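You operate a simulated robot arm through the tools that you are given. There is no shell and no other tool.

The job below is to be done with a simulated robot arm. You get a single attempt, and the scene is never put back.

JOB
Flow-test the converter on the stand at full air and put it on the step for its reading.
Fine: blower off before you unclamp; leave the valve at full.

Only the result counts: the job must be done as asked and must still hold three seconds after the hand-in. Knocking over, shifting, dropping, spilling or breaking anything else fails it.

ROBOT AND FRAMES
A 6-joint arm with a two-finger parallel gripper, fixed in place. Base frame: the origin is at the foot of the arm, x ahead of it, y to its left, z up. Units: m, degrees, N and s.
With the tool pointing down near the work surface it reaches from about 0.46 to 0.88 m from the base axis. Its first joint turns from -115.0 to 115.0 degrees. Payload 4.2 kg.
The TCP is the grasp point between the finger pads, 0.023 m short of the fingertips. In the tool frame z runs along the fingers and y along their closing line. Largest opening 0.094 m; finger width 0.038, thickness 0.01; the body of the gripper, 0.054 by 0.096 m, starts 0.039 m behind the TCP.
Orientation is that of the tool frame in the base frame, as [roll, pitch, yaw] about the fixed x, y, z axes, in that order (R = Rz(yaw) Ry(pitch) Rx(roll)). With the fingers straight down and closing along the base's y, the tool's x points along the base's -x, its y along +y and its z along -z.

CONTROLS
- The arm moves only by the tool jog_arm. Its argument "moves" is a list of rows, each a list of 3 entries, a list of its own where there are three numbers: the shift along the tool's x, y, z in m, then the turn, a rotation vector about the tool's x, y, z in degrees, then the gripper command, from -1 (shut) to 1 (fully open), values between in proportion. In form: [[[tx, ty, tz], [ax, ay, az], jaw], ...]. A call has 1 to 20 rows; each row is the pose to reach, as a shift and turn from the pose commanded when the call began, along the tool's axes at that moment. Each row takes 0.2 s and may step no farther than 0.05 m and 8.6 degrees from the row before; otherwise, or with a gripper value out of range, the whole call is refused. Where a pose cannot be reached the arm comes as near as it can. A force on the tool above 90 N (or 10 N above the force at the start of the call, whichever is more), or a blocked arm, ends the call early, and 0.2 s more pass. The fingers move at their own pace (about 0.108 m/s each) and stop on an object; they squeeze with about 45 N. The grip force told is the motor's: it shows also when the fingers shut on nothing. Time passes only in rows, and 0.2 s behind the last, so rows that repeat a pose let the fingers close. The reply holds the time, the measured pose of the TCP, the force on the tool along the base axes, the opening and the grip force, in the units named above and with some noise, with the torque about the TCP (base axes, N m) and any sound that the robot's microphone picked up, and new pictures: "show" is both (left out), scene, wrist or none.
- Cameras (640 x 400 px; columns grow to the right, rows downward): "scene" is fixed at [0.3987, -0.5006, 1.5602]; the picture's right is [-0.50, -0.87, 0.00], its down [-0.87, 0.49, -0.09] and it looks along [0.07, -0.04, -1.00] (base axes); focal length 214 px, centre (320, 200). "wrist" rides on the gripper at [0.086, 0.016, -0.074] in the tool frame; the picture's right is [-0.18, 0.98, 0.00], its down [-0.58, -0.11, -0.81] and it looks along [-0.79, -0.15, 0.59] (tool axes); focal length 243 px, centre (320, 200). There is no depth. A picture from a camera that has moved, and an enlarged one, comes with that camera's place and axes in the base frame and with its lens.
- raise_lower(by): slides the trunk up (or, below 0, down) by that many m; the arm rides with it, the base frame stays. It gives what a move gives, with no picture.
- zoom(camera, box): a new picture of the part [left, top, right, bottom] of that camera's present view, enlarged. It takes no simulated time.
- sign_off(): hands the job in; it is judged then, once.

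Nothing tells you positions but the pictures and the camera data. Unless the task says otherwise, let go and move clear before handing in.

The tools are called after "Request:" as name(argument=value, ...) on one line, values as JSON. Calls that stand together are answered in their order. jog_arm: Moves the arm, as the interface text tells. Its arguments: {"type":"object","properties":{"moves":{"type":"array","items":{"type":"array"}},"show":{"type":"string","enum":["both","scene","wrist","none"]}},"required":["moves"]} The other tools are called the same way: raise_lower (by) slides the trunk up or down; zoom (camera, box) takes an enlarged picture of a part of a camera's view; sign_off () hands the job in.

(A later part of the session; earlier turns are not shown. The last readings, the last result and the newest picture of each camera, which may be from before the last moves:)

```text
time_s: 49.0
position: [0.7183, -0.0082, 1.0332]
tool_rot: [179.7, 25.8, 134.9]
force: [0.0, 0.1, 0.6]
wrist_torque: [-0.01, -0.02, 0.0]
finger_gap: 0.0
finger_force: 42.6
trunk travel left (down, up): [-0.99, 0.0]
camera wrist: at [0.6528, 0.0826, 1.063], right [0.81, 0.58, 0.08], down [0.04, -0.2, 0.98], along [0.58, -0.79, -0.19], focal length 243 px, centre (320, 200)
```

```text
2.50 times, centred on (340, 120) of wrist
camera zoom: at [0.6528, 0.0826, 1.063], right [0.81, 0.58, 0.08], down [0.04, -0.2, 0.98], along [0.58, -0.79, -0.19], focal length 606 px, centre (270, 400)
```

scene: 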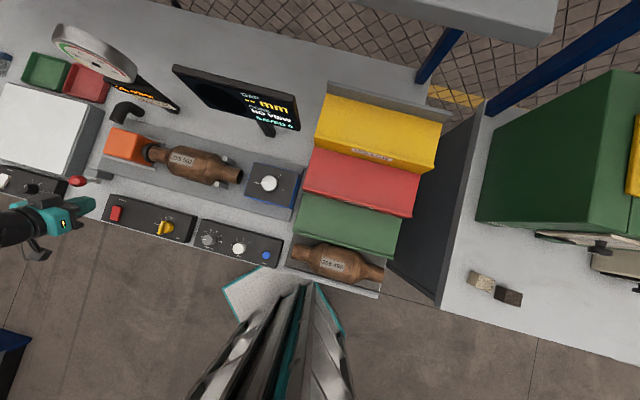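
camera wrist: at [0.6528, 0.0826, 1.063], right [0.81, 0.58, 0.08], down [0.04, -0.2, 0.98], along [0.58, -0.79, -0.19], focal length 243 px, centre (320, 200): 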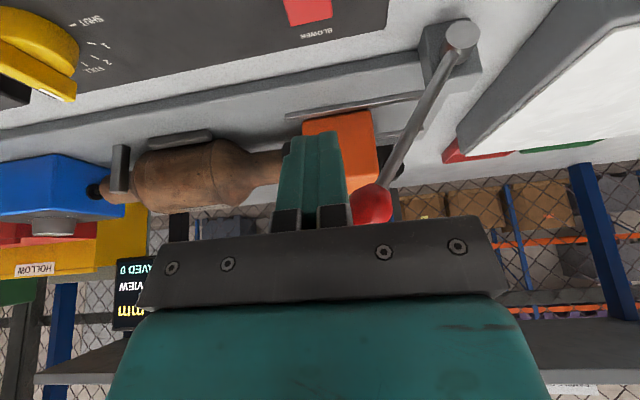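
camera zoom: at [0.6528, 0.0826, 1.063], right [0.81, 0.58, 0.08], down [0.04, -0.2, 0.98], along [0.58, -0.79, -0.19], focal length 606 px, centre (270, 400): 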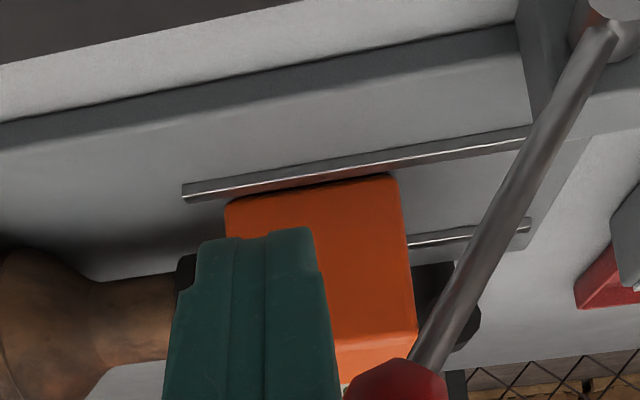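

Request:
jog_arm(moves=[[[0.013, 0, 0.027], [0, 0, 0], -1], [[0.0252, 0, 0.0522], [0, 0, 0], -1]], show="wrist")

Request:
zoom(camera="scene", box=[70, 170, 150, 230])

Request:
zoom(camera="wrist", box=[240, 40, 440, 200])

```text
time_s: 49.6
position: [0.7196, -0.0072, 0.9762]
tool_rot: [179.8, 25.8, 135.0]
force: [-0.2, -0.8, -0.3]
wrist_torque: [0.01, 0.03, -0.01]
finger_gap: 0.0
finger_force: 42.2
trunk travel left (down, up): [-0.99, 0.0]
camera wrist: at [0.6527, 0.0838, 1.0055], right [0.81, 0.58, 0.08], down [0.04, -0.2, 0.98], along [0.58, -0.79, -0.19], focal length 243 px, centre (320, 200)
```

wrist: 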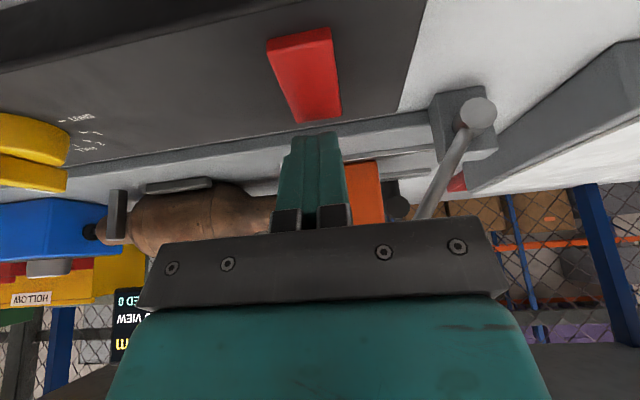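

```text
6.67 times, centred on (110, 200) of scene
camera zoom: at [0.3987, -0.5006, 1.5602], right [-0.5, -0.87, 0.0], down [-0.87, 0.49, -0.09], along [0.07, -0.04, -1.0], focal length 1430 px, centre (1720, 200)
```

zoom: 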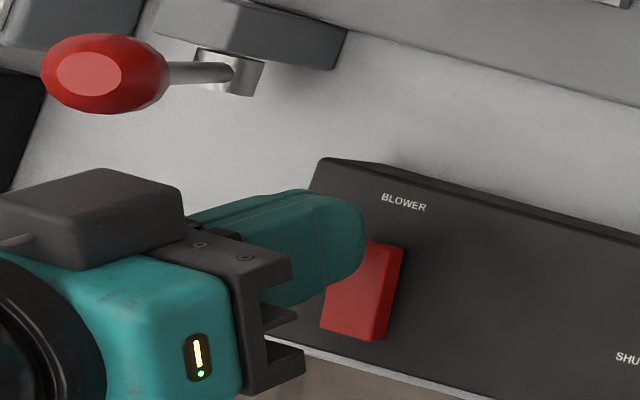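

```text
2.50 times, centred on (340, 120) of wrist
camera zoom: at [0.6527, 0.0838, 1.0055], right [0.81, 0.58, 0.08], down [0.04, -0.2, 0.98], along [0.58, -0.79, -0.19], focal length 606 px, centre (270, 400)
```

zoom: 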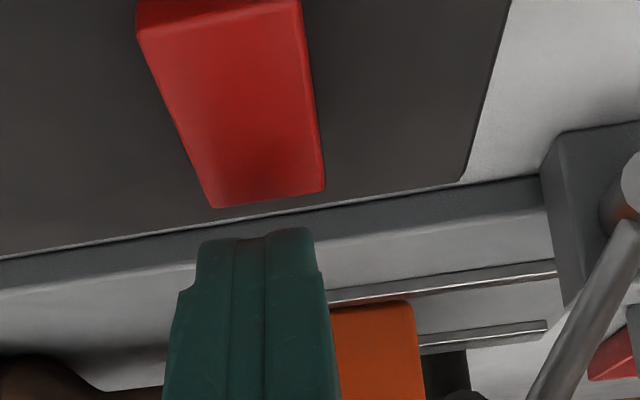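

Request:
jog_arm(moves=[[[0.0026, 0, 0.0054], [0, 0, 0], -1], [[0.0044, 0, 0.009], [0, 0, 0], -1]], show="wrist")

```text
time_s: 50.2
position: [0.7178, -0.0059, 0.9674]
tool_rot: [179.7, 25.9, 134.8]
force: [-2.4, -3.8, 16.7]
wrist_torque: [-0.01, 0.09, 0.12]
finger_gap: 0.0001
finger_force: 42.6
trunk travel left (down, up): [-0.99, 0.0]
camera wrist: at [0.653, 0.0843, 0.9971], right [0.81, 0.58, 0.08], down [0.04, -0.2, 0.98], along [0.58, -0.79, -0.19], focal length 243 px, centre (320, 200)
```

wrist: 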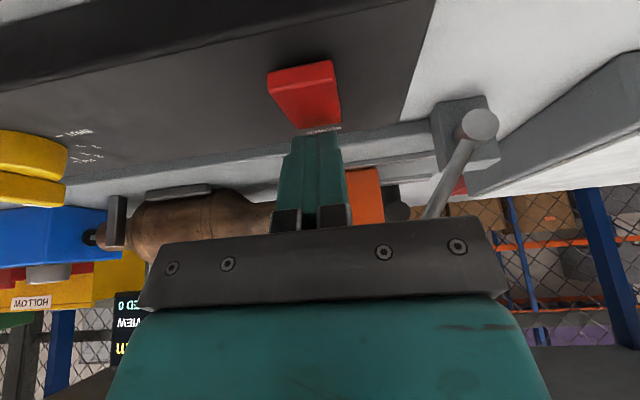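

Request:
zoom(camera="scene", box=[90, 60, 190, 120])

Request:
zoom(camera="scene", box=[70, 170, 150, 230])

Request:
zoom(camera="wrist", box=[240, 40, 400, 160])

```text
6.40 times, centred on (140, 90) of scene
camera zoom: at [0.3987, -0.5006, 1.5602], right [-0.5, -0.87, 0.0], down [-0.87, 0.49, -0.09], along [0.07, -0.04, -1.0], focal length 1373 px, centre (1472, 904)
```

zoom: 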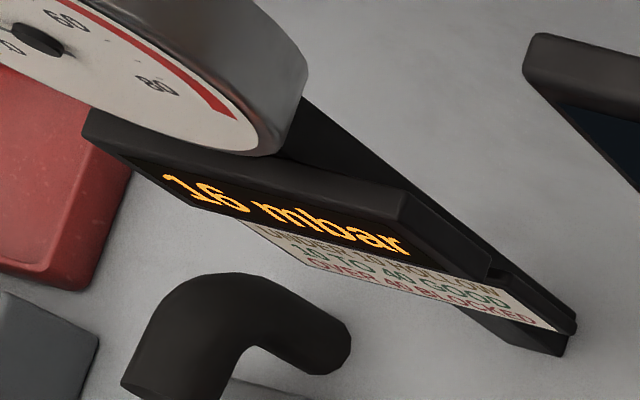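

```text
6.67 times, centred on (110, 200) of scene
camera zoom: at [0.3987, -0.5006, 1.5602], right [-0.5, -0.87, 0.0], down [-0.87, 0.49, -0.09], along [0.07, -0.04, -1.0], focal length 1430 px, centre (1720, 200)
```

zoom: 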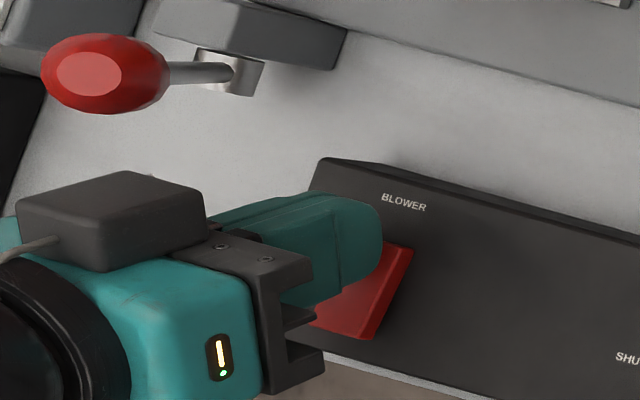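

```text
3.33 times, centred on (320, 100) of wrist
camera zoom: at [0.653, 0.0843, 0.9971], right [0.81, 0.58, 0.08], down [0.04, -0.2, 0.98], along [0.58, -0.79, -0.19], focal length 809 px, centre (320, 533)
```

zoom: 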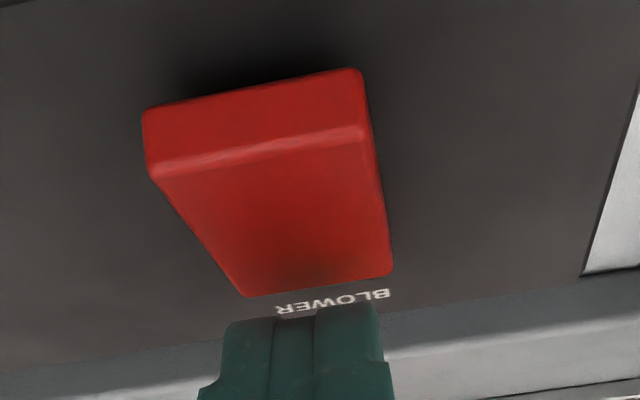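

The blower is off – the pressure is decaying (16 mbar and falling). I'll lift straight up, level the tool and let the gauge drop to zero before unclamping.

Request:
jog_arm(moves=[[[-0.0196, 0, -0.0405], [0, 0, 0], -1], [[-0.0392, 0, -0.081], [0, 0, 0], -1], [[-0.0566, 0, -0.117], [0, 8.4, 0], -1], [[-0.074, 0, -0.153], [0, 16.8, 0], -1], [[-0.087, 0, -0.18], [0, 25.2, 0], -1], [[-0.1, 0, -0.21], [0, 25.8, 0], -1], [[-0.113, 0, -0.237], [0, 25.8, 0], -1]], show="both")

Request:
zoom(camera="scene", box=[90, 60, 190, 120])

Request:
zoom(camera="scene", box=[50, 110, 210, 240])

```text
time_s: 51.8
position: [0.7179, -0.005, 1.2271]
tool_rot: [179.8, -0.1, 135.0]
force: [-0.5, -0.5, 0.1]
wrist_torque: [-0.03, 0.03, 0.0]
finger_gap: 0.0
finger_force: 42.1
trunk travel left (down, up): [-0.99, 0.0]
camera wrist: at [0.6688, 0.0684, 1.3012], right [0.83, 0.56, 0.0], down [0.33, -0.49, 0.8], along [0.46, -0.66, -0.59], focal length 243 px, centre (320, 200)
```

scene: 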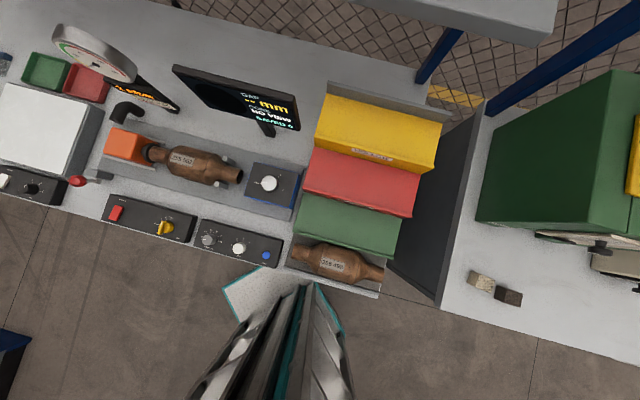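
wrist: 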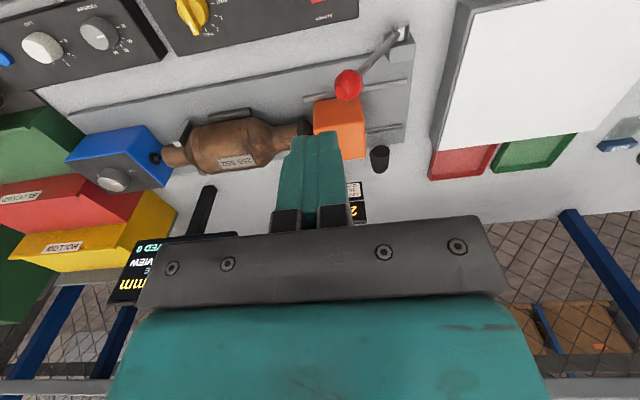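

```text
6.40 times, centred on (140, 90) of scene
camera zoom: at [0.3987, -0.5006, 1.5602], right [-0.5, -0.87, 0.0], down [-0.87, 0.49, -0.09], along [0.07, -0.04, -1.0], focal length 1373 px, centre (1472, 904)
```

zoom: 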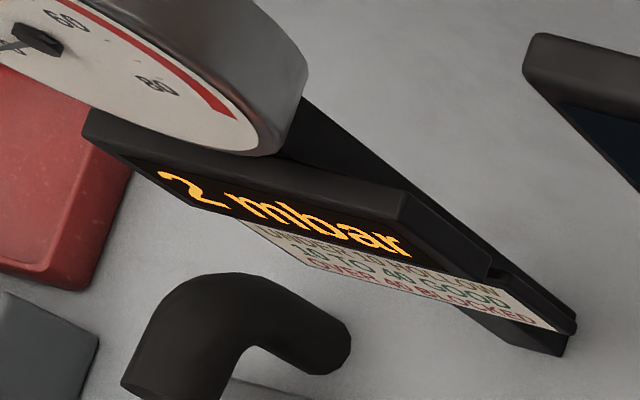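

```text
3.08 times, centred on (130, 175) of scene
camera zoom: at [0.3987, -0.5006, 1.5602], right [-0.5, -0.87, 0.0], down [-0.87, 0.49, -0.09], along [0.07, -0.04, -1.0], focal length 660 px, centre (905, 277)
```

zoom: 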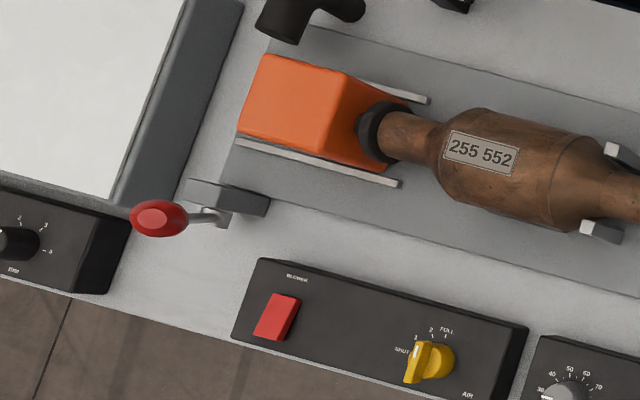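

Pressure is at 2 mbar and dropping with the blower off. I'll move to the right of the lever (in its plane) and lower the trunk to regain reach before pushing the lever back.

Request:
jog_arm(moves=[[[-0.028, -0.0128, -0.008], [0, 0, 0], -1], [[-0.0561, -0.0255, -0.008], [0, 0, 0], -1]], show="none")

Request:
raise_lower(by=-0.165)

Request:
jog_arm(moves=[[[0, 0, 0], [0, 0, 0], -1]], show="both")

Request:
zoom(camera="scene", box=[90, 60, 190, 120])

```text
time_s: 52.4
position: [0.7382, -0.061, 1.2348]
tool_rot: [179.8, -0.1, 135.0]
force: [-0.5, -0.1, 0.2]
wrist_torque: [-0.01, -0.02, -0.01]
finger_gap: 0.0
finger_force: 42.7
trunk travel left (down, up): [-0.99, 0.0]
```

```text
time_s: 54.3
position: [0.739, -0.0623, 1.0696]
tool_rot: [179.8, -0.1, 135.0]
force: [-0.1, -0.5, -0.1]
wrist_torque: [0.01, 0.03, -0.01]
finger_gap: 0.0
finger_force: 42.6
trunk travel left (down, up): [-0.825, 0.165]
```

```text
time_s: 54.7
position: [0.7382, -0.062, 1.0688]
tool_rot: [179.9, 0.0, 135.0]
force: [0.3, 0.9, 0.2]
wrist_torque: [0.0, 0.0, 0.01]
finger_gap: 0.0002
finger_force: 42.9
trunk travel left (down, up): [-0.825, 0.165]
camera wrist: at [0.6896, 0.0113, 1.1438], right [0.83, 0.56, 0.0], down [0.33, -0.49, 0.8], along [0.46, -0.66, -0.59], focal length 243 px, centre (320, 200)
```

scene: 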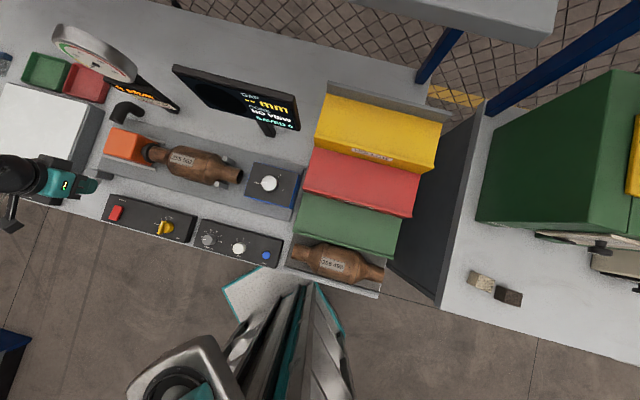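
wrist: 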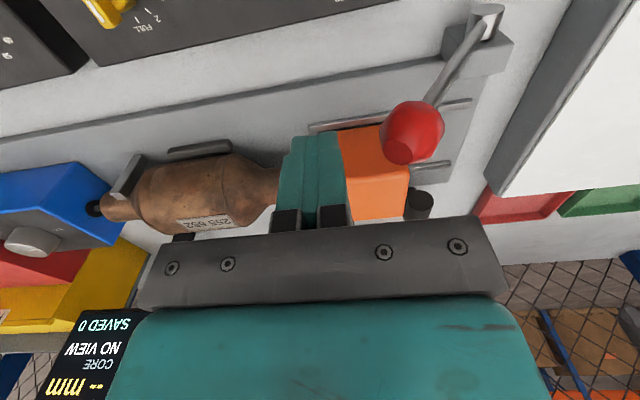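

```text
6.40 times, centred on (140, 90) of scene
camera zoom: at [0.3987, -0.5006, 1.5602], right [-0.5, -0.87, 0.0], down [-0.87, 0.49, -0.09], along [0.07, -0.04, -1.0], focal length 1373 px, centre (1472, 904)
```

zoom: 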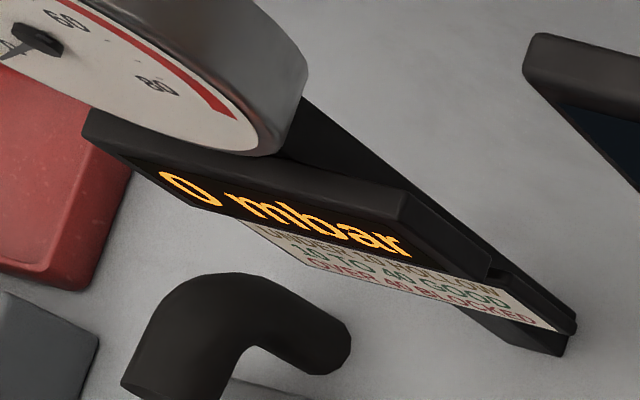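

Gauge reads 0 mbar. I'll lower the closed fingers beside the handle and push the lever back to the left along its arc.

Request:
jog_arm(moves=[[[0, 0, 0.034], [0, 0, 0], -1], [[0, 0.012, 0.034], [0, 0, 0], -1], [[0, 0.03, 0.029], [0, 0, 0], -1], [[0, 0.048, 0.021], [0, 0, 0], -1], [[0, 0.066, 0.016], [0, 0, 0], -1], [[0, 0.084, 0.012], [0, 0, 0], -1], [[0, 0.1, 0.011], [0, 0, 0], -1]], show="both")

```text
time_s: 56.3
position: [0.8087, 0.0094, 1.0569]
tool_rot: [179.8, -0.2, 134.8]
force: [-0.3, 0.3, -0.2]
wrist_torque: [-0.02, 0.02, -0.06]
finger_gap: 0.0002
finger_force: 42.3
trunk travel left (down, up): [-0.825, 0.165]
camera wrist: at [0.7602, 0.0834, 1.1327], right [0.83, 0.56, 0.0], down [0.33, -0.49, 0.8], along [0.45, -0.66, -0.59], focal length 243 px, centre (320, 200)
```

scene: 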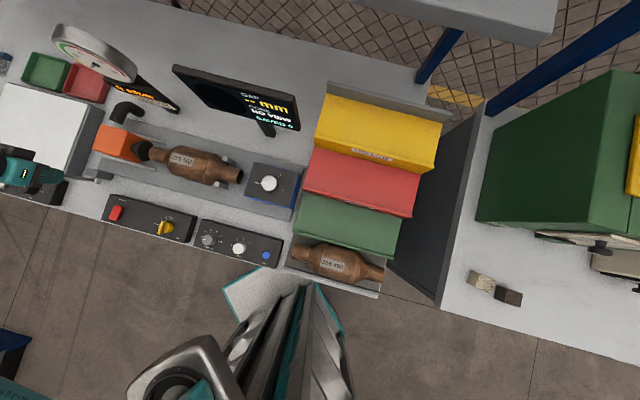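
wrist: 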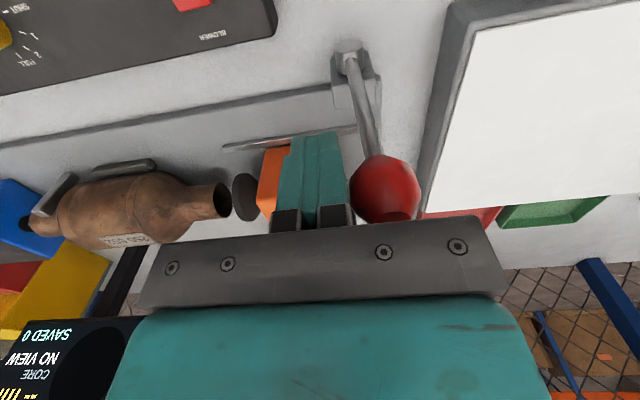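

Request:
jog_arm(moves=[[[0, 0.02, 0], [0, 0, 0], -1], [[0, 0.038, 0.006], [0, 0, 0], -1], [[0, 0.05, 0.014], [0, 0, 0], -1], [[0, 0.058, 0.022], [0, 0, 0], -1]], show="both")

Request:
zoom(camera="scene", box=[40, 110, 200, 220])

```text
time_s: 57.3
position: [0.8497, 0.0486, 1.0354]
tool_rot: [179.8, 0.0, 135.0]
force: [0.0, 0.0, 0.7]
wrist_torque: [-0.01, -0.01, 0.03]
finger_gap: 0.0002
finger_force: 42.1
trunk travel left (down, up): [-0.825, 0.165]
camera wrist: at [0.8007, 0.1226, 1.1104], right [0.83, 0.56, 0.0], down [0.33, -0.49, 0.8], along [0.46, -0.66, -0.59], focal length 243 px, centre (320, 200)
```

scene: 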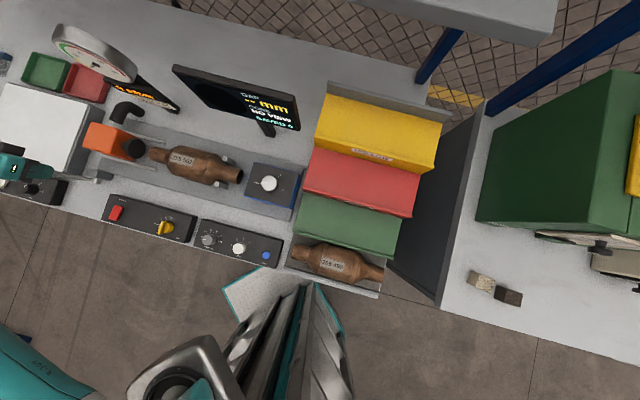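
wrist: 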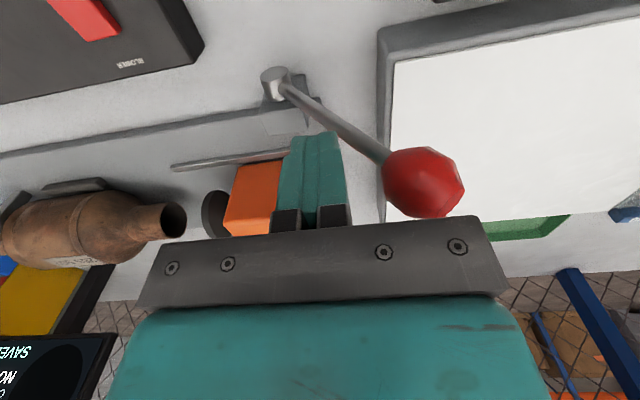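

```text
3.64 times, centred on (120, 165) of scene
camera zoom: at [0.3987, -0.5006, 1.5602], right [-0.5, -0.87, 0.0], down [-0.87, 0.49, -0.09], along [0.07, -0.04, -1.0], focal length 780 px, centre (1047, 327)
```

zoom: 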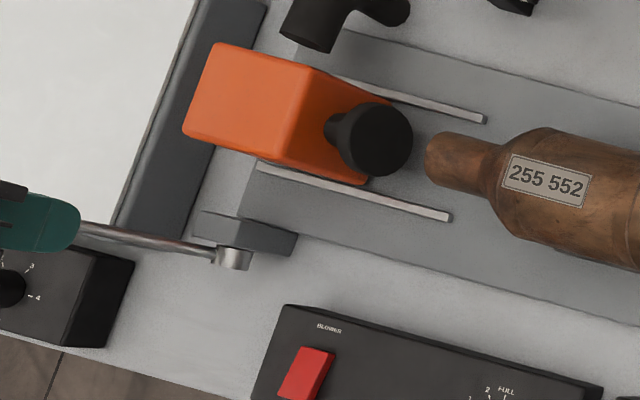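

Clamp is open and the carriage is back. I'll back away from the lever, rise, and swing over the converter with the fingers across its axis (yaw 225°).

Request:
jog_arm(moves=[[[0, -0.02, 0], [0, 0, 0], -1], [[0, -0.02, -0.04], [0, 0, 0], -1], [[0, -0.02, -0.08], [0, 0, 0], -1], [[0, -0.02, -0.12], [0, 0, 0], -0.5], [[0, -0.02, -0.165], [0, 0, 0], 0], [[-0.01, -0.0459, -0.165], [0, 0, -7.5], 0.5], [[-0.0199, -0.0719, -0.165], [0, 0, -15], 1], [[-0.0299, -0.0978, -0.165], [0, 0, -22.5], 1], [[-0.0398, -0.1237, -0.165], [0, 0, -30], 1], [[-0.0498, -0.1497, -0.165], [0, 0, -37.5], 1], [[-0.0597, -0.1756, -0.165], [0, 0, -45], 1], [[-0.0697, -0.2015, -0.165], [0, 0, -52.5], 1], [[-0.0796, -0.2274, -0.165], [0, 0, -60], 1], [[-0.0896, -0.2533, -0.165], [0, 0, -67.5], 1], [[-0.0995, -0.2793, -0.165], [0, 0, -75], 1], [[-0.1095, -0.3052, -0.165], [0, 0, -82.5], 1], [[-0.1194, -0.3311, -0.165], [0, 0, -90], 1]], show="both")

Request:
zoom(camera="wrist", box=[200, 0, 440, 160])

Request:
zoom(camera="scene", box=[40, 110, 200, 220])

```text
time_s: 60.9
position: [0.6996, -0.27, 1.2013]
tool_rot: [179.9, 0.3, -134.9]
force: [0.5, 0.0, 0.1]
wrist_torque: [-0.02, 0.0, 0.0]
finger_gap: 0.0942
finger_force: 0.1
trunk travel left (down, up): [-0.825, 0.165]
camera wrist: at [0.6284, -0.3189, 1.2748], right [-0.57, 0.82, 0.0], down [0.49, 0.33, 0.81], along [0.67, 0.46, -0.59], focal length 243 px, centre (320, 200)
```

scene: 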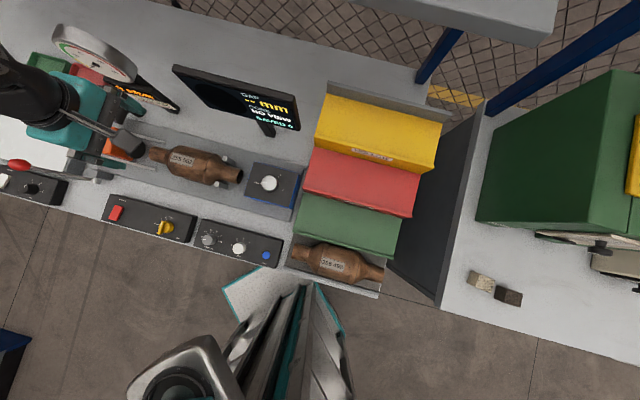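
wrist: 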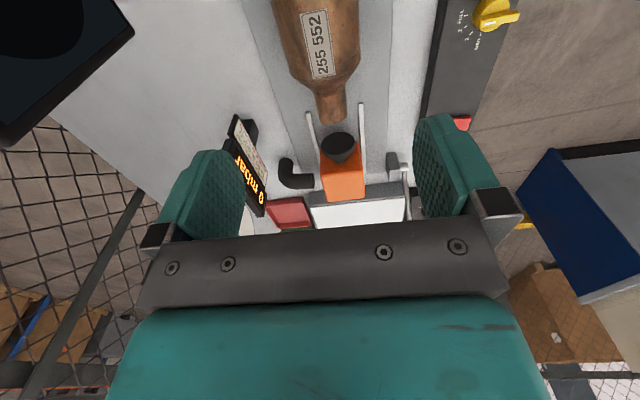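

```text
2.50 times, centred on (320, 80) of wrist
camera zoom: at [0.6284, -0.3189, 1.2748], right [-0.57, 0.82, 0.0], down [0.49, 0.33, 0.81], along [0.67, 0.46, -0.59], focal length 606 px, centre (320, 500)
```

zoom: 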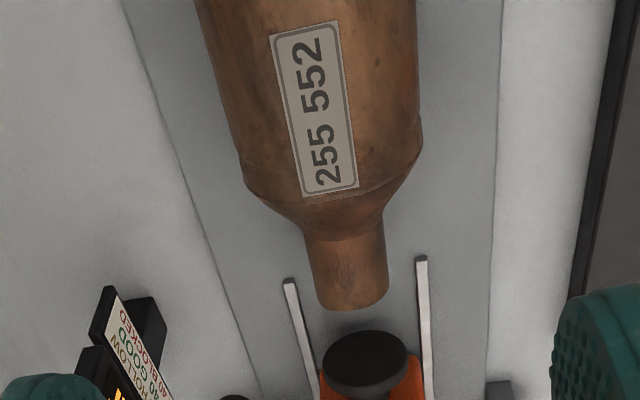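

```text
3.64 times, centred on (120, 165) of scene
camera zoom: at [0.3987, -0.5006, 1.5602], right [-0.5, -0.87, 0.0], down [-0.87, 0.49, -0.09], along [0.07, -0.04, -1.0], focal length 780 px, centre (1047, 327)
```

zoom: 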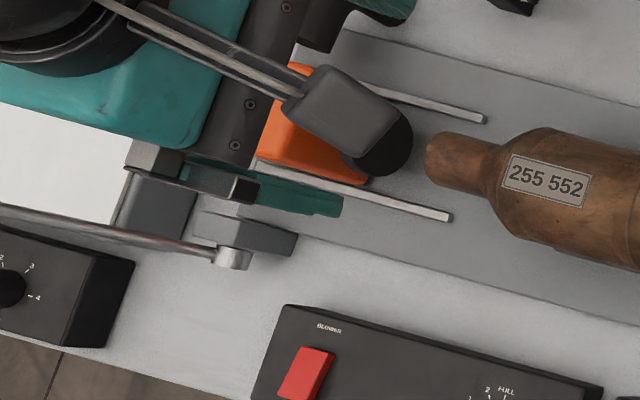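

Converter unclamped and free on its cradle. Its body is about 0.089 m wide (gripper opens 0.094), so I need precise centring. I'll step the camera back along the axis to see the cradle and sides of the body.

Request:
jog_arm(moves=[[[0.035, 0, 0.015], [0, 0, 0], 1], [[0.07, 0, 0.03], [0, 0, 0], 1], [[0.0985, 0, 0.05], [0, 0, 0], 1]], show="wrist")

Request:
zoom(camera="wrist", box=[220, 20, 420, 180])

```text
time_s: 61.7
position: [0.6292, -0.3384, 1.1497]
tool_rot: [179.9, 0.2, -134.9]
force: [-1.3, -0.7, -0.6]
wrist_torque: [-0.02, 0.03, 0.0]
finger_gap: 0.0937
finger_force: 0.0
trunk travel left (down, up): [-0.825, 0.165]
camera wrist: at [0.5575, -0.3869, 1.2246], right [-0.56, 0.83, 0.0], down [0.49, 0.33, 0.81], along [0.67, 0.46, -0.59], focal length 243 px, centre (320, 200)
```

wrist: 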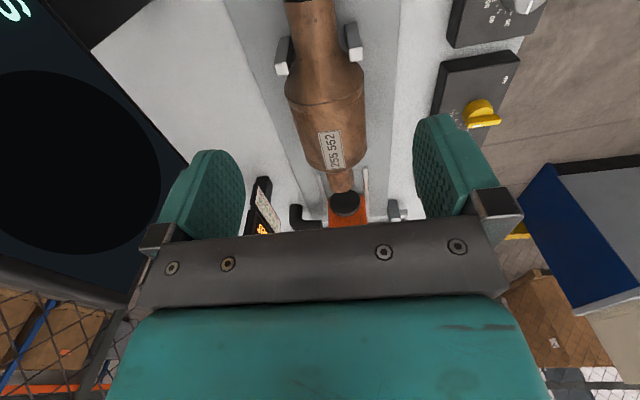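

```text
2.50 times, centred on (320, 100) of wrist
camera zoom: at [0.5575, -0.3869, 1.2246], right [-0.56, 0.83, 0.0], down [0.49, 0.33, 0.81], along [0.67, 0.46, -0.59], focal length 606 px, centre (320, 450)
```

zoom: 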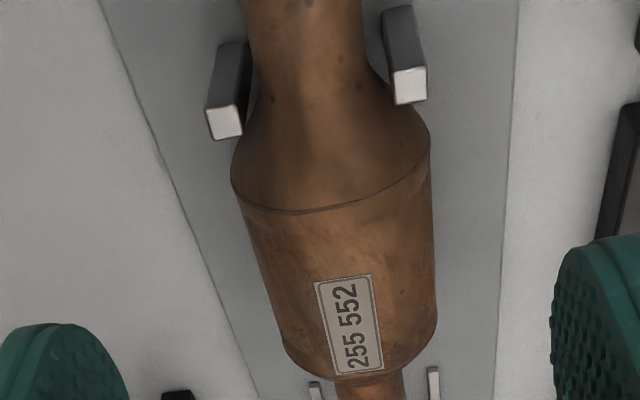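

The body is about 0.090 m in diameter with its axis on a 45° line; body centre near [0.714, -0.261], axis height about 0.956. I'll position above it and descend to a height where the tips just bracket the upper body, then check centring.

Request:
jog_arm(moves=[[[-0.04, -0.002, 0.01], [0, 0, 0], 1], [[-0.08, -0.004, 0.03], [0, 0, 0], 1], [[-0.1144, -0.0052, 0.06], [0, 0, 0], 1], [[-0.1144, -0.0052, 0.1], [0, 0, 0], 1], [[-0.1144, -0.0052, 0.14], [0, 0, 0], 1]], show="both")

Request:
zoom(camera="wrist", box=[180, 40, 460, 240])

Request:
zoom(camera="scene", box=[120, 110, 280, 220])

```text
time_s: 62.9
position: [0.7124, -0.2611, 1.0129]
tool_rot: [179.8, 0.2, -135.0]
force: [-0.4, 1.0, 0.6]
wrist_torque: [-0.04, -0.06, -0.01]
finger_gap: 0.0939
finger_force: 0.1
trunk travel left (down, up): [-0.825, 0.165]
camera wrist: at [0.6423, -0.3105, 1.0871], right [-0.56, 0.83, 0.0], down [0.49, 0.33, 0.81], along [0.67, 0.46, -0.59], focal length 243 px, centre (320, 200)
```

scene: 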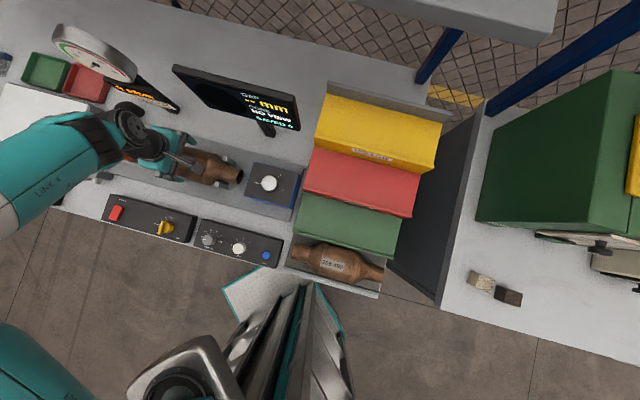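
wrist: 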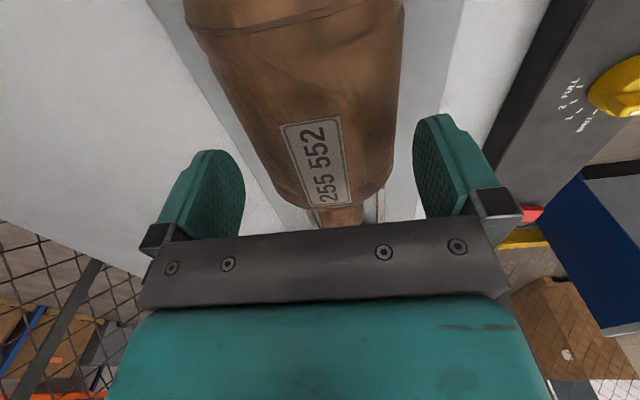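

```text
2.00 times, centred on (320, 140) of wrist
camera zoom: at [0.6423, -0.3105, 1.0871], right [-0.56, 0.83, 0.0], down [0.49, 0.33, 0.81], along [0.67, 0.46, -0.59], focal length 485 px, centre (320, 320)
```

zoom: 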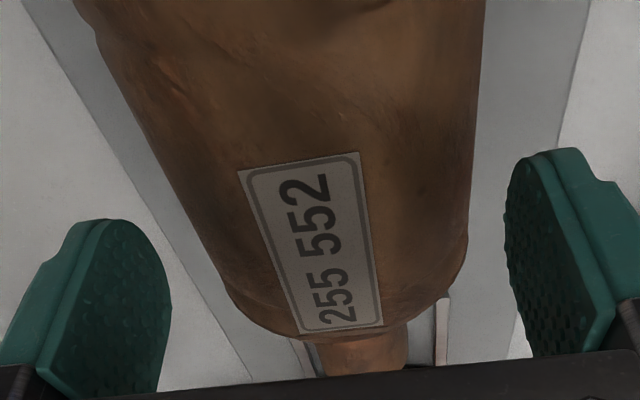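

```text
3.64 times, centred on (200, 165) of scene
camera zoom: at [0.3987, -0.5006, 1.5602], right [-0.5, -0.87, 0.0], down [-0.87, 0.49, -0.09], along [0.07, -0.04, -1.0], focal length 780 px, centre (756, 327)
```

zoom: 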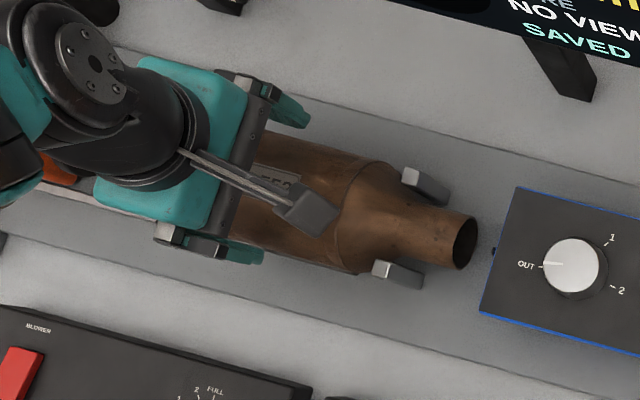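

Silhouette analysis puts the body centred between the fingers to within about 1 mm, with axis height about 0.955. I'll descend carefully in small steps while watching forces.

Request:
jog_arm(moves=[[[0, 0, 0.015], [0, 0, 0], 1], [[0, 0, 0.028], [0, 0, 0], 1]], show="wrist")

```text
time_s: 63.5
position: [0.7147, -0.2614, 0.9845]
tool_rot: [179.9, 0.3, -134.9]
force: [0.1, -0.4, 1.1]
wrist_torque: [0.01, 0.01, 0.03]
finger_gap: 0.0941
finger_force: 0.1
trunk travel left (down, up): [-0.825, 0.165]
camera wrist: at [0.6432, -0.3102, 1.0589], right [-0.56, 0.83, 0.0], down [0.49, 0.33, 0.81], along [0.67, 0.46, -0.59], focal length 243 px, centre (320, 200)
```

wrist: 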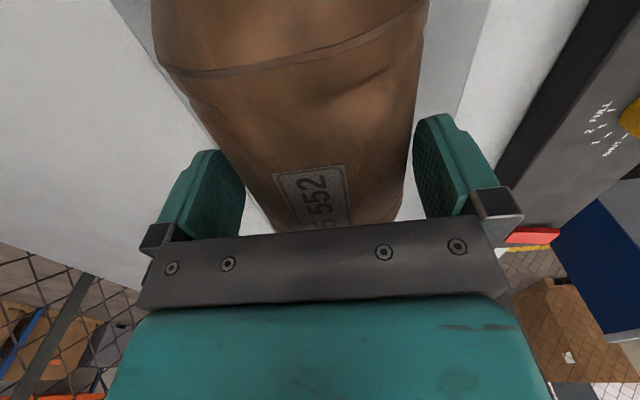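

Request:
zoom(camera="wrist", box=[140, 20, 300, 220])

Request:
zoom(camera="wrist", box=[340, 20, 500, 220])

```text
2.00 times, centred on (220, 120) of wrist
camera zoom: at [0.6432, -0.3102, 1.0589], right [-0.56, 0.83, 0.0], down [0.49, 0.33, 0.81], along [0.67, 0.46, -0.59], focal length 485 px, centre (520, 360)
```

zoom: 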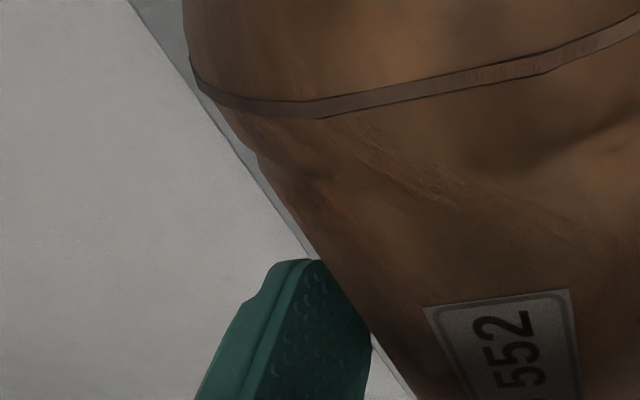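

```text
2.00 times, centred on (420, 120) of wrist
camera zoom: at [0.6432, -0.3102, 1.0589], right [-0.56, 0.83, 0.0], down [0.49, 0.33, 0.81], along [0.67, 0.46, -0.59], focal length 485 px, centre (120, 360)
```

zoom: 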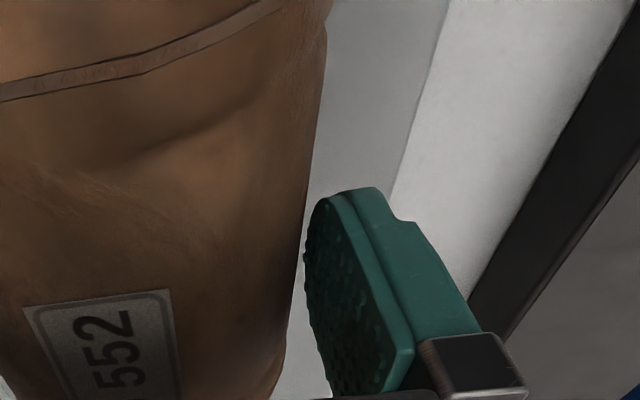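

Request:
jog_arm(moves=[[[0, 0, 0.006], [0, 0, 0], 1], [[0, 0, 0.011], [0, 0, 0], 1], [[0, 0, 0.016], [0, 0, 0], 1]], show="wrist")

```text
time_s: 64.3
position: [0.7156, -0.2619, 0.9679]
tool_rot: [179.9, 0.2, -135.0]
force: [-0.1, -0.4, -0.5]
wrist_torque: [-0.01, -0.01, 0.0]
finger_gap: 0.094
finger_force: 0.1
trunk travel left (down, up): [-0.825, 0.165]
camera wrist: at [0.6431, -0.31, 1.0415], right [-0.56, 0.83, 0.0], down [0.49, 0.33, 0.81], along [0.67, 0.46, -0.59], focal length 243 px, centre (320, 200)
```

wrist: 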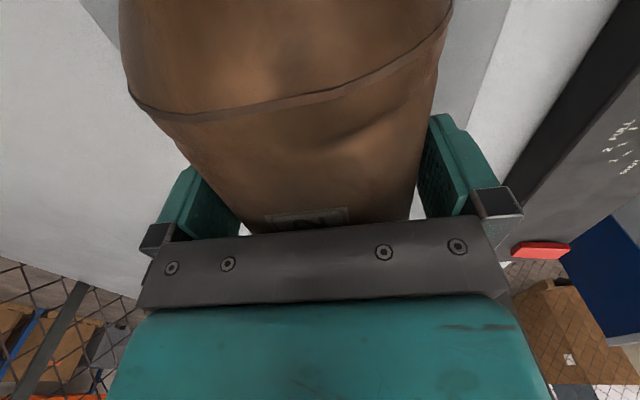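

No contact while descending. Now closing on the body.

Request:
jog_arm(moves=[[[0, 0, 0], [0, 0, 0], 0.8], [[0, 0, 0], [0, 0, 0], 0.5], [[0, 0, 0], [0, 0, 0], -1], [[0, 0, 0], [0, 0, 0], -1]], show="wrist")

```text
time_s: 65.3
position: [0.7157, -0.261, 0.9672]
tool_rot: [179.9, 0.3, -135.0]
force: [-0.6, 1.0, -0.2]
wrist_torque: [0.21, -0.34, -0.16]
finger_gap: 0.0884
finger_force: 44.7
trunk travel left (down, up): [-0.825, 0.165]
camera wrist: at [0.6431, -0.3098, 1.0415], right [-0.56, 0.83, 0.0], down [0.49, 0.33, 0.81], along [0.67, 0.46, -0.59], focal length 243 px, centre (320, 200)
```

wrist: 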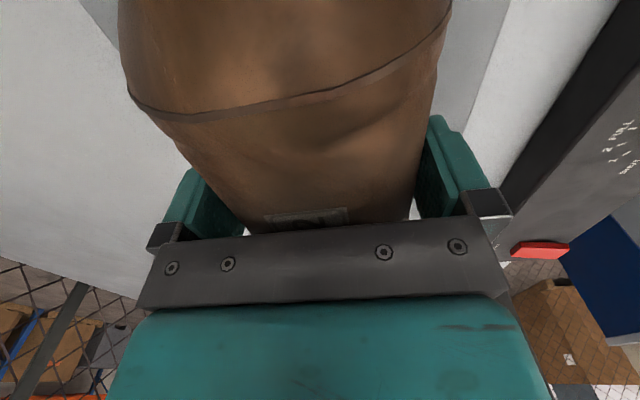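

Gripped at 88.4 mm. I'll lift a little and check weight and balance.

Request:
jog_arm(moves=[[[0, 0, -0.01], [0, 0, 0], -1], [[0, 0, -0.03], [0, 0, 0], -1], [[0, 0, -0.05], [0, 0, 0], -1], [[0, 0, -0.05], [0, 0, 0], -1]], show="both")

Request:
zoom(camera="scene", box=[100, 100, 280, 220])

```text
time_s: 66.3
position: [0.7163, -0.262, 1.0228]
tool_rot: [-179.4, 0.5, -135.1]
force: [6.1, -6.0, 50.0]
wrist_torque: [-0.74, 0.54, 0.31]
finger_gap: 0.0
finger_force: 42.5
trunk travel left (down, up): [-0.825, 0.165]
camera wrist: at [0.6433, -0.3101, 1.0974], right [-0.56, 0.83, -0.01], down [0.48, 0.33, 0.81], along [0.67, 0.45, -0.58], focal length 243 px, centre (320, 200)
```

scene: 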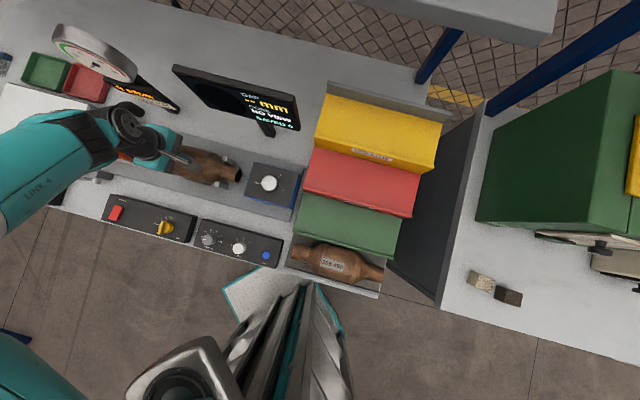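
wrist: 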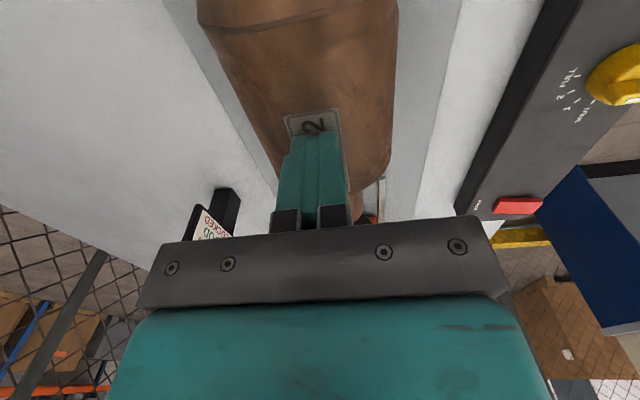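

```text
3.33 times, centred on (190, 160) of scene
camera zoom: at [0.3987, -0.5006, 1.5602], right [-0.5, -0.87, 0.0], down [-0.87, 0.49, -0.09], along [0.07, -0.04, -1.0], focal length 715 px, centre (753, 333)
```

zoom: 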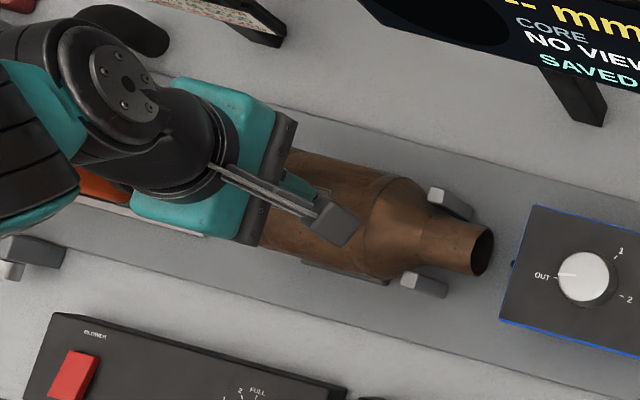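

The fingers slipped up off the round body – the converter stayed on the stand. I'll rise, reopen and check whether it moved.

Request:
jog_arm(moves=[[[0, 0, -0.01], [0, 0, 0], -1], [[0, 0, -0.03], [0, 0, 0], 0], [[0, 0, -0.05], [0, 0, 0], 1], [[0, 0, -0.05], [0, 0, 0], 1], [[0, 0, -0.05], [0, 0, 0], 1]], show="wrist")

Request:
zoom(camera="wrist", box=[180, 0, 460, 200])

Request:
zoom(camera="scene", box=[120, 110, 280, 220])

```text
time_s: 67.5
position: [0.7139, -0.2605, 1.067]
tool_rot: [179.9, 0.2, -135.0]
force: [-0.3, -0.2, -0.6]
wrist_torque: [-0.02, 0.01, 0.0]
finger_gap: 0.0943
finger_force: 0.0
trunk travel left (down, up): [-0.825, 0.165]
camera wrist: at [0.6413, -0.3097, 1.1412], right [-0.56, 0.83, 0.0], down [0.49, 0.33, 0.81], along [0.67, 0.46, -0.59], focal length 243 px, centre (320, 200)
```

wrist: 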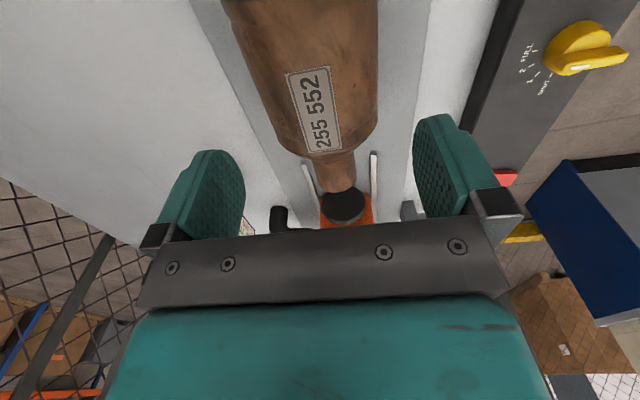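

```text
2.00 times, centred on (320, 100) of wrist
camera zoom: at [0.6413, -0.3097, 1.1412], right [-0.56, 0.83, 0.0], down [0.49, 0.33, 0.81], along [0.67, 0.46, -0.59], focal length 485 px, centre (320, 400)
```

zoom: 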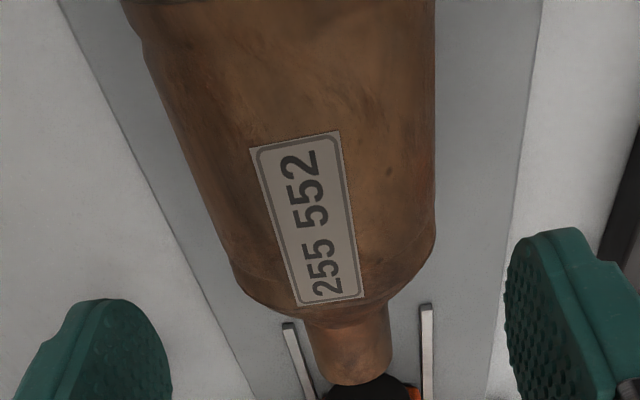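

```text
3.64 times, centred on (200, 165) of scene
camera zoom: at [0.3987, -0.5006, 1.5602], right [-0.5, -0.87, 0.0], down [-0.87, 0.49, -0.09], along [0.07, -0.04, -1.0], focal length 780 px, centre (756, 327)
```

zoom: 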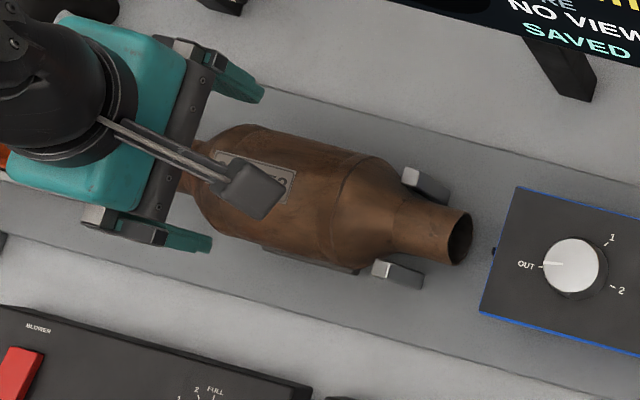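

The converter is still seated. I'll descend again, deeper this time (TCP just above the axis height), and lift very slowly with force readouts.

Request:
jog_arm(moves=[[[0, -0.0015, 0.04], [0, 0, 0], 1], [[0, -0.0015, 0.08], [0, 0, 0], 1], [[0, -0.0015, 0.082], [0, 0, 0], 1]], show="wrist")

Request:
zoom(camera="wrist", box=[140, 20, 300, 220])

Request:
zoom(camera="wrist", box=[340, 20, 500, 220])

```text
time_s: 68.3
position: [0.7151, -0.2617, 0.983]
tool_rot: [179.8, 0.2, -135.0]
force: [-1.1, -0.6, 0.2]
wrist_torque: [0.02, -0.01, 0.01]
finger_gap: 0.0943
finger_force: 0.1
trunk travel left (down, up): [-0.825, 0.165]
camera wrist: at [0.6437, -0.3098, 1.0582], right [-0.56, 0.83, 0.0], down [0.49, 0.33, 0.81], along [0.67, 0.46, -0.59], focal length 243 px, centre (320, 200)
```

wrist: 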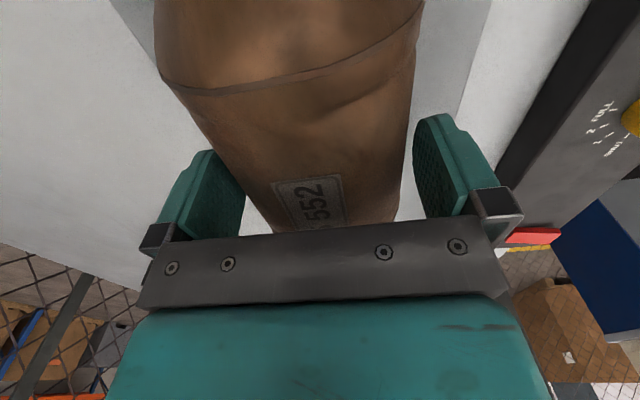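

```text
2.00 times, centred on (220, 120) of wrist
camera zoom: at [0.6437, -0.3098, 1.0582], right [-0.56, 0.83, 0.0], down [0.49, 0.33, 0.81], along [0.67, 0.46, -0.59], focal length 485 px, centre (520, 360)
```

zoom: 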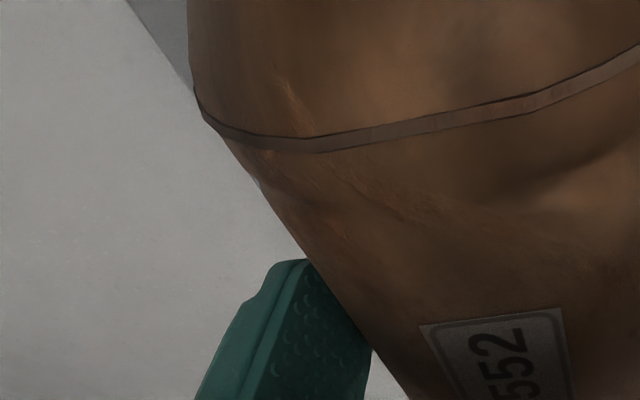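

```text
2.00 times, centred on (420, 120) of wrist
camera zoom: at [0.6437, -0.3098, 1.0582], right [-0.56, 0.83, 0.0], down [0.49, 0.33, 0.81], along [0.67, 0.46, -0.59], focal length 485 px, centre (120, 360)
```

zoom: 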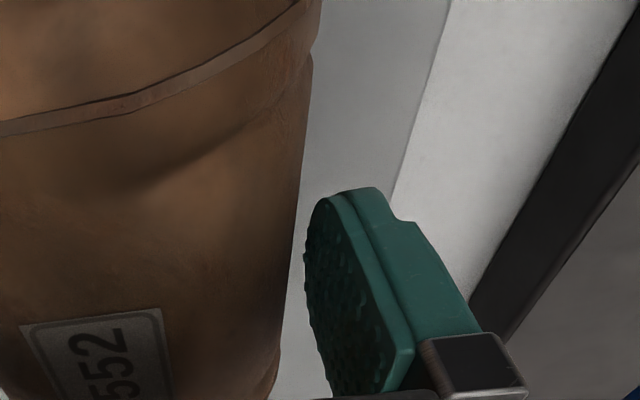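

Request:
jog_arm(moves=[[[0, -0.0018, 0.006], [0, 0, 0], 1], [[0, -0.0018, 0.012], [0, 0, 0], 1], [[0, -0.0018, 0.0175], [0, 0, 0], 1]], show="none")

```text
time_s: 69.1
position: [0.7171, -0.2631, 0.9674]
tool_rot: [179.9, 0.1, -135.0]
force: [1.0, 0.2, 0.9]
wrist_torque: [0.03, 0.0, 0.0]
finger_gap: 0.094
finger_force: 0.0
trunk travel left (down, up): [-0.825, 0.165]
```

Request:
jog_arm(moves=[[[0, 0, 0.002], [0, 0, 0], 1], [[0, 0, 0.004], [0, 0, 0], 1]], show="none")

```text
time_s: 69.7
position: [0.7165, -0.2644, 0.9636]
tool_rot: [179.9, 0.2, -135.0]
force: [-0.1, -0.7, 0.5]
wrist_torque: [-0.01, -0.01, 0.01]
finger_gap: 0.0939
finger_force: 0.2
trunk travel left (down, up): [-0.825, 0.165]
```

Request:
jog_arm(moves=[[[0, 0, 0.0015], [0, 0, 0], 1], [[0, 0, 0.003], [0, 0, 0], 1]], show="wrist")

```text
time_s: 70.3
position: [0.7172, -0.2645, 0.9611]
tool_rot: [180.0, 0.2, -135.1]
force: [-2.8, 2.6, 16.1]
wrist_torque: [-0.35, 0.24, -0.13]
finger_gap: 0.0939
finger_force: 0.2
trunk travel left (down, up): [-0.825, 0.165]
camera wrist: at [0.6453, -0.3123, 1.0359], right [-0.56, 0.83, 0.0], down [0.49, 0.33, 0.81], along [0.67, 0.46, -0.59], focal length 243 px, centre (320, 200)
```

wrist: 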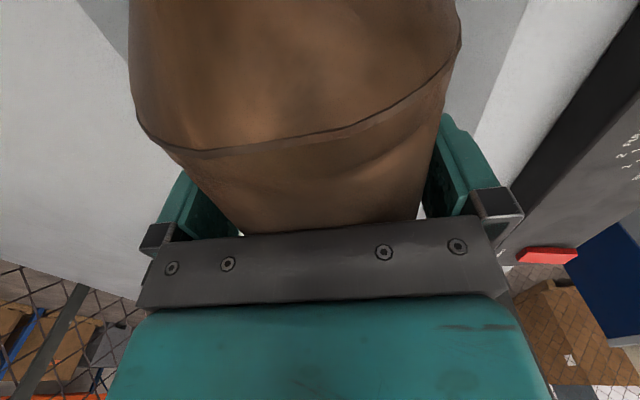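

The palm touched the body top at TCP z ≈ 0.961. I'll back off 1.5 mm, close, and lift slowly.

Request:
jog_arm(moves=[[[0, 0, -0.002], [0, 0, 0], 1], [[0, 0, -0.002], [0, 0, 0], 0.6], [[0, 0, -0.002], [0, 0, 0], -1], [[0, 0, -0.002], [0, 0, 0], -1], [[0, 0, -0.002], [0, 0, 0], -1]], show="none")

Request:
jog_arm(moves=[[[0, 0, -0.002], [0, 0, 0], -1], [[0, 0, -0.004], [0, 0, 0], -1]], show="wrist")

```text
time_s: 71.5
position: [0.7171, -0.264, 0.9621]
tool_rot: [179.7, 0.2, -135.0]
force: [-3.6, 6.6, 0.0]
wrist_torque: [0.39, -0.28, 0.28]
finger_gap: 0.0886
finger_force: 44.5
trunk travel left (down, up): [-0.825, 0.165]
```

```text
time_s: 72.1
position: [0.7172, -0.2632, 0.9631]
tool_rot: [179.7, 0.1, -135.1]
force: [-2.6, 9.8, -15.7]
wrist_torque: [0.34, -0.14, -0.63]
finger_gap: 0.0884
finger_force: 45.1
trunk travel left (down, up): [-0.825, 0.165]
camera wrist: at [0.6455, -0.3122, 1.0389], right [-0.56, 0.83, 0.01], down [0.49, 0.33, 0.81], along [0.66, 0.46, -0.59], focal length 243 px, centre (320, 200)
```

wrist: 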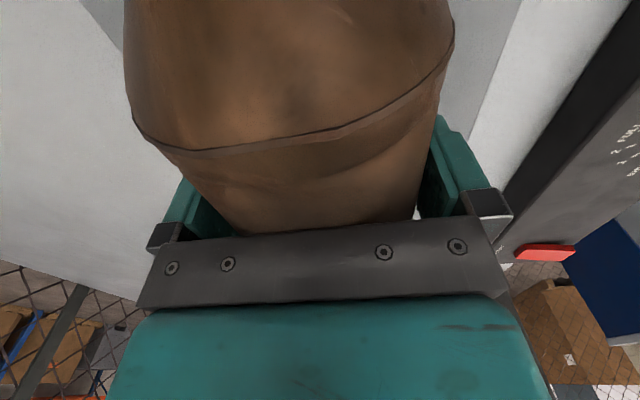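

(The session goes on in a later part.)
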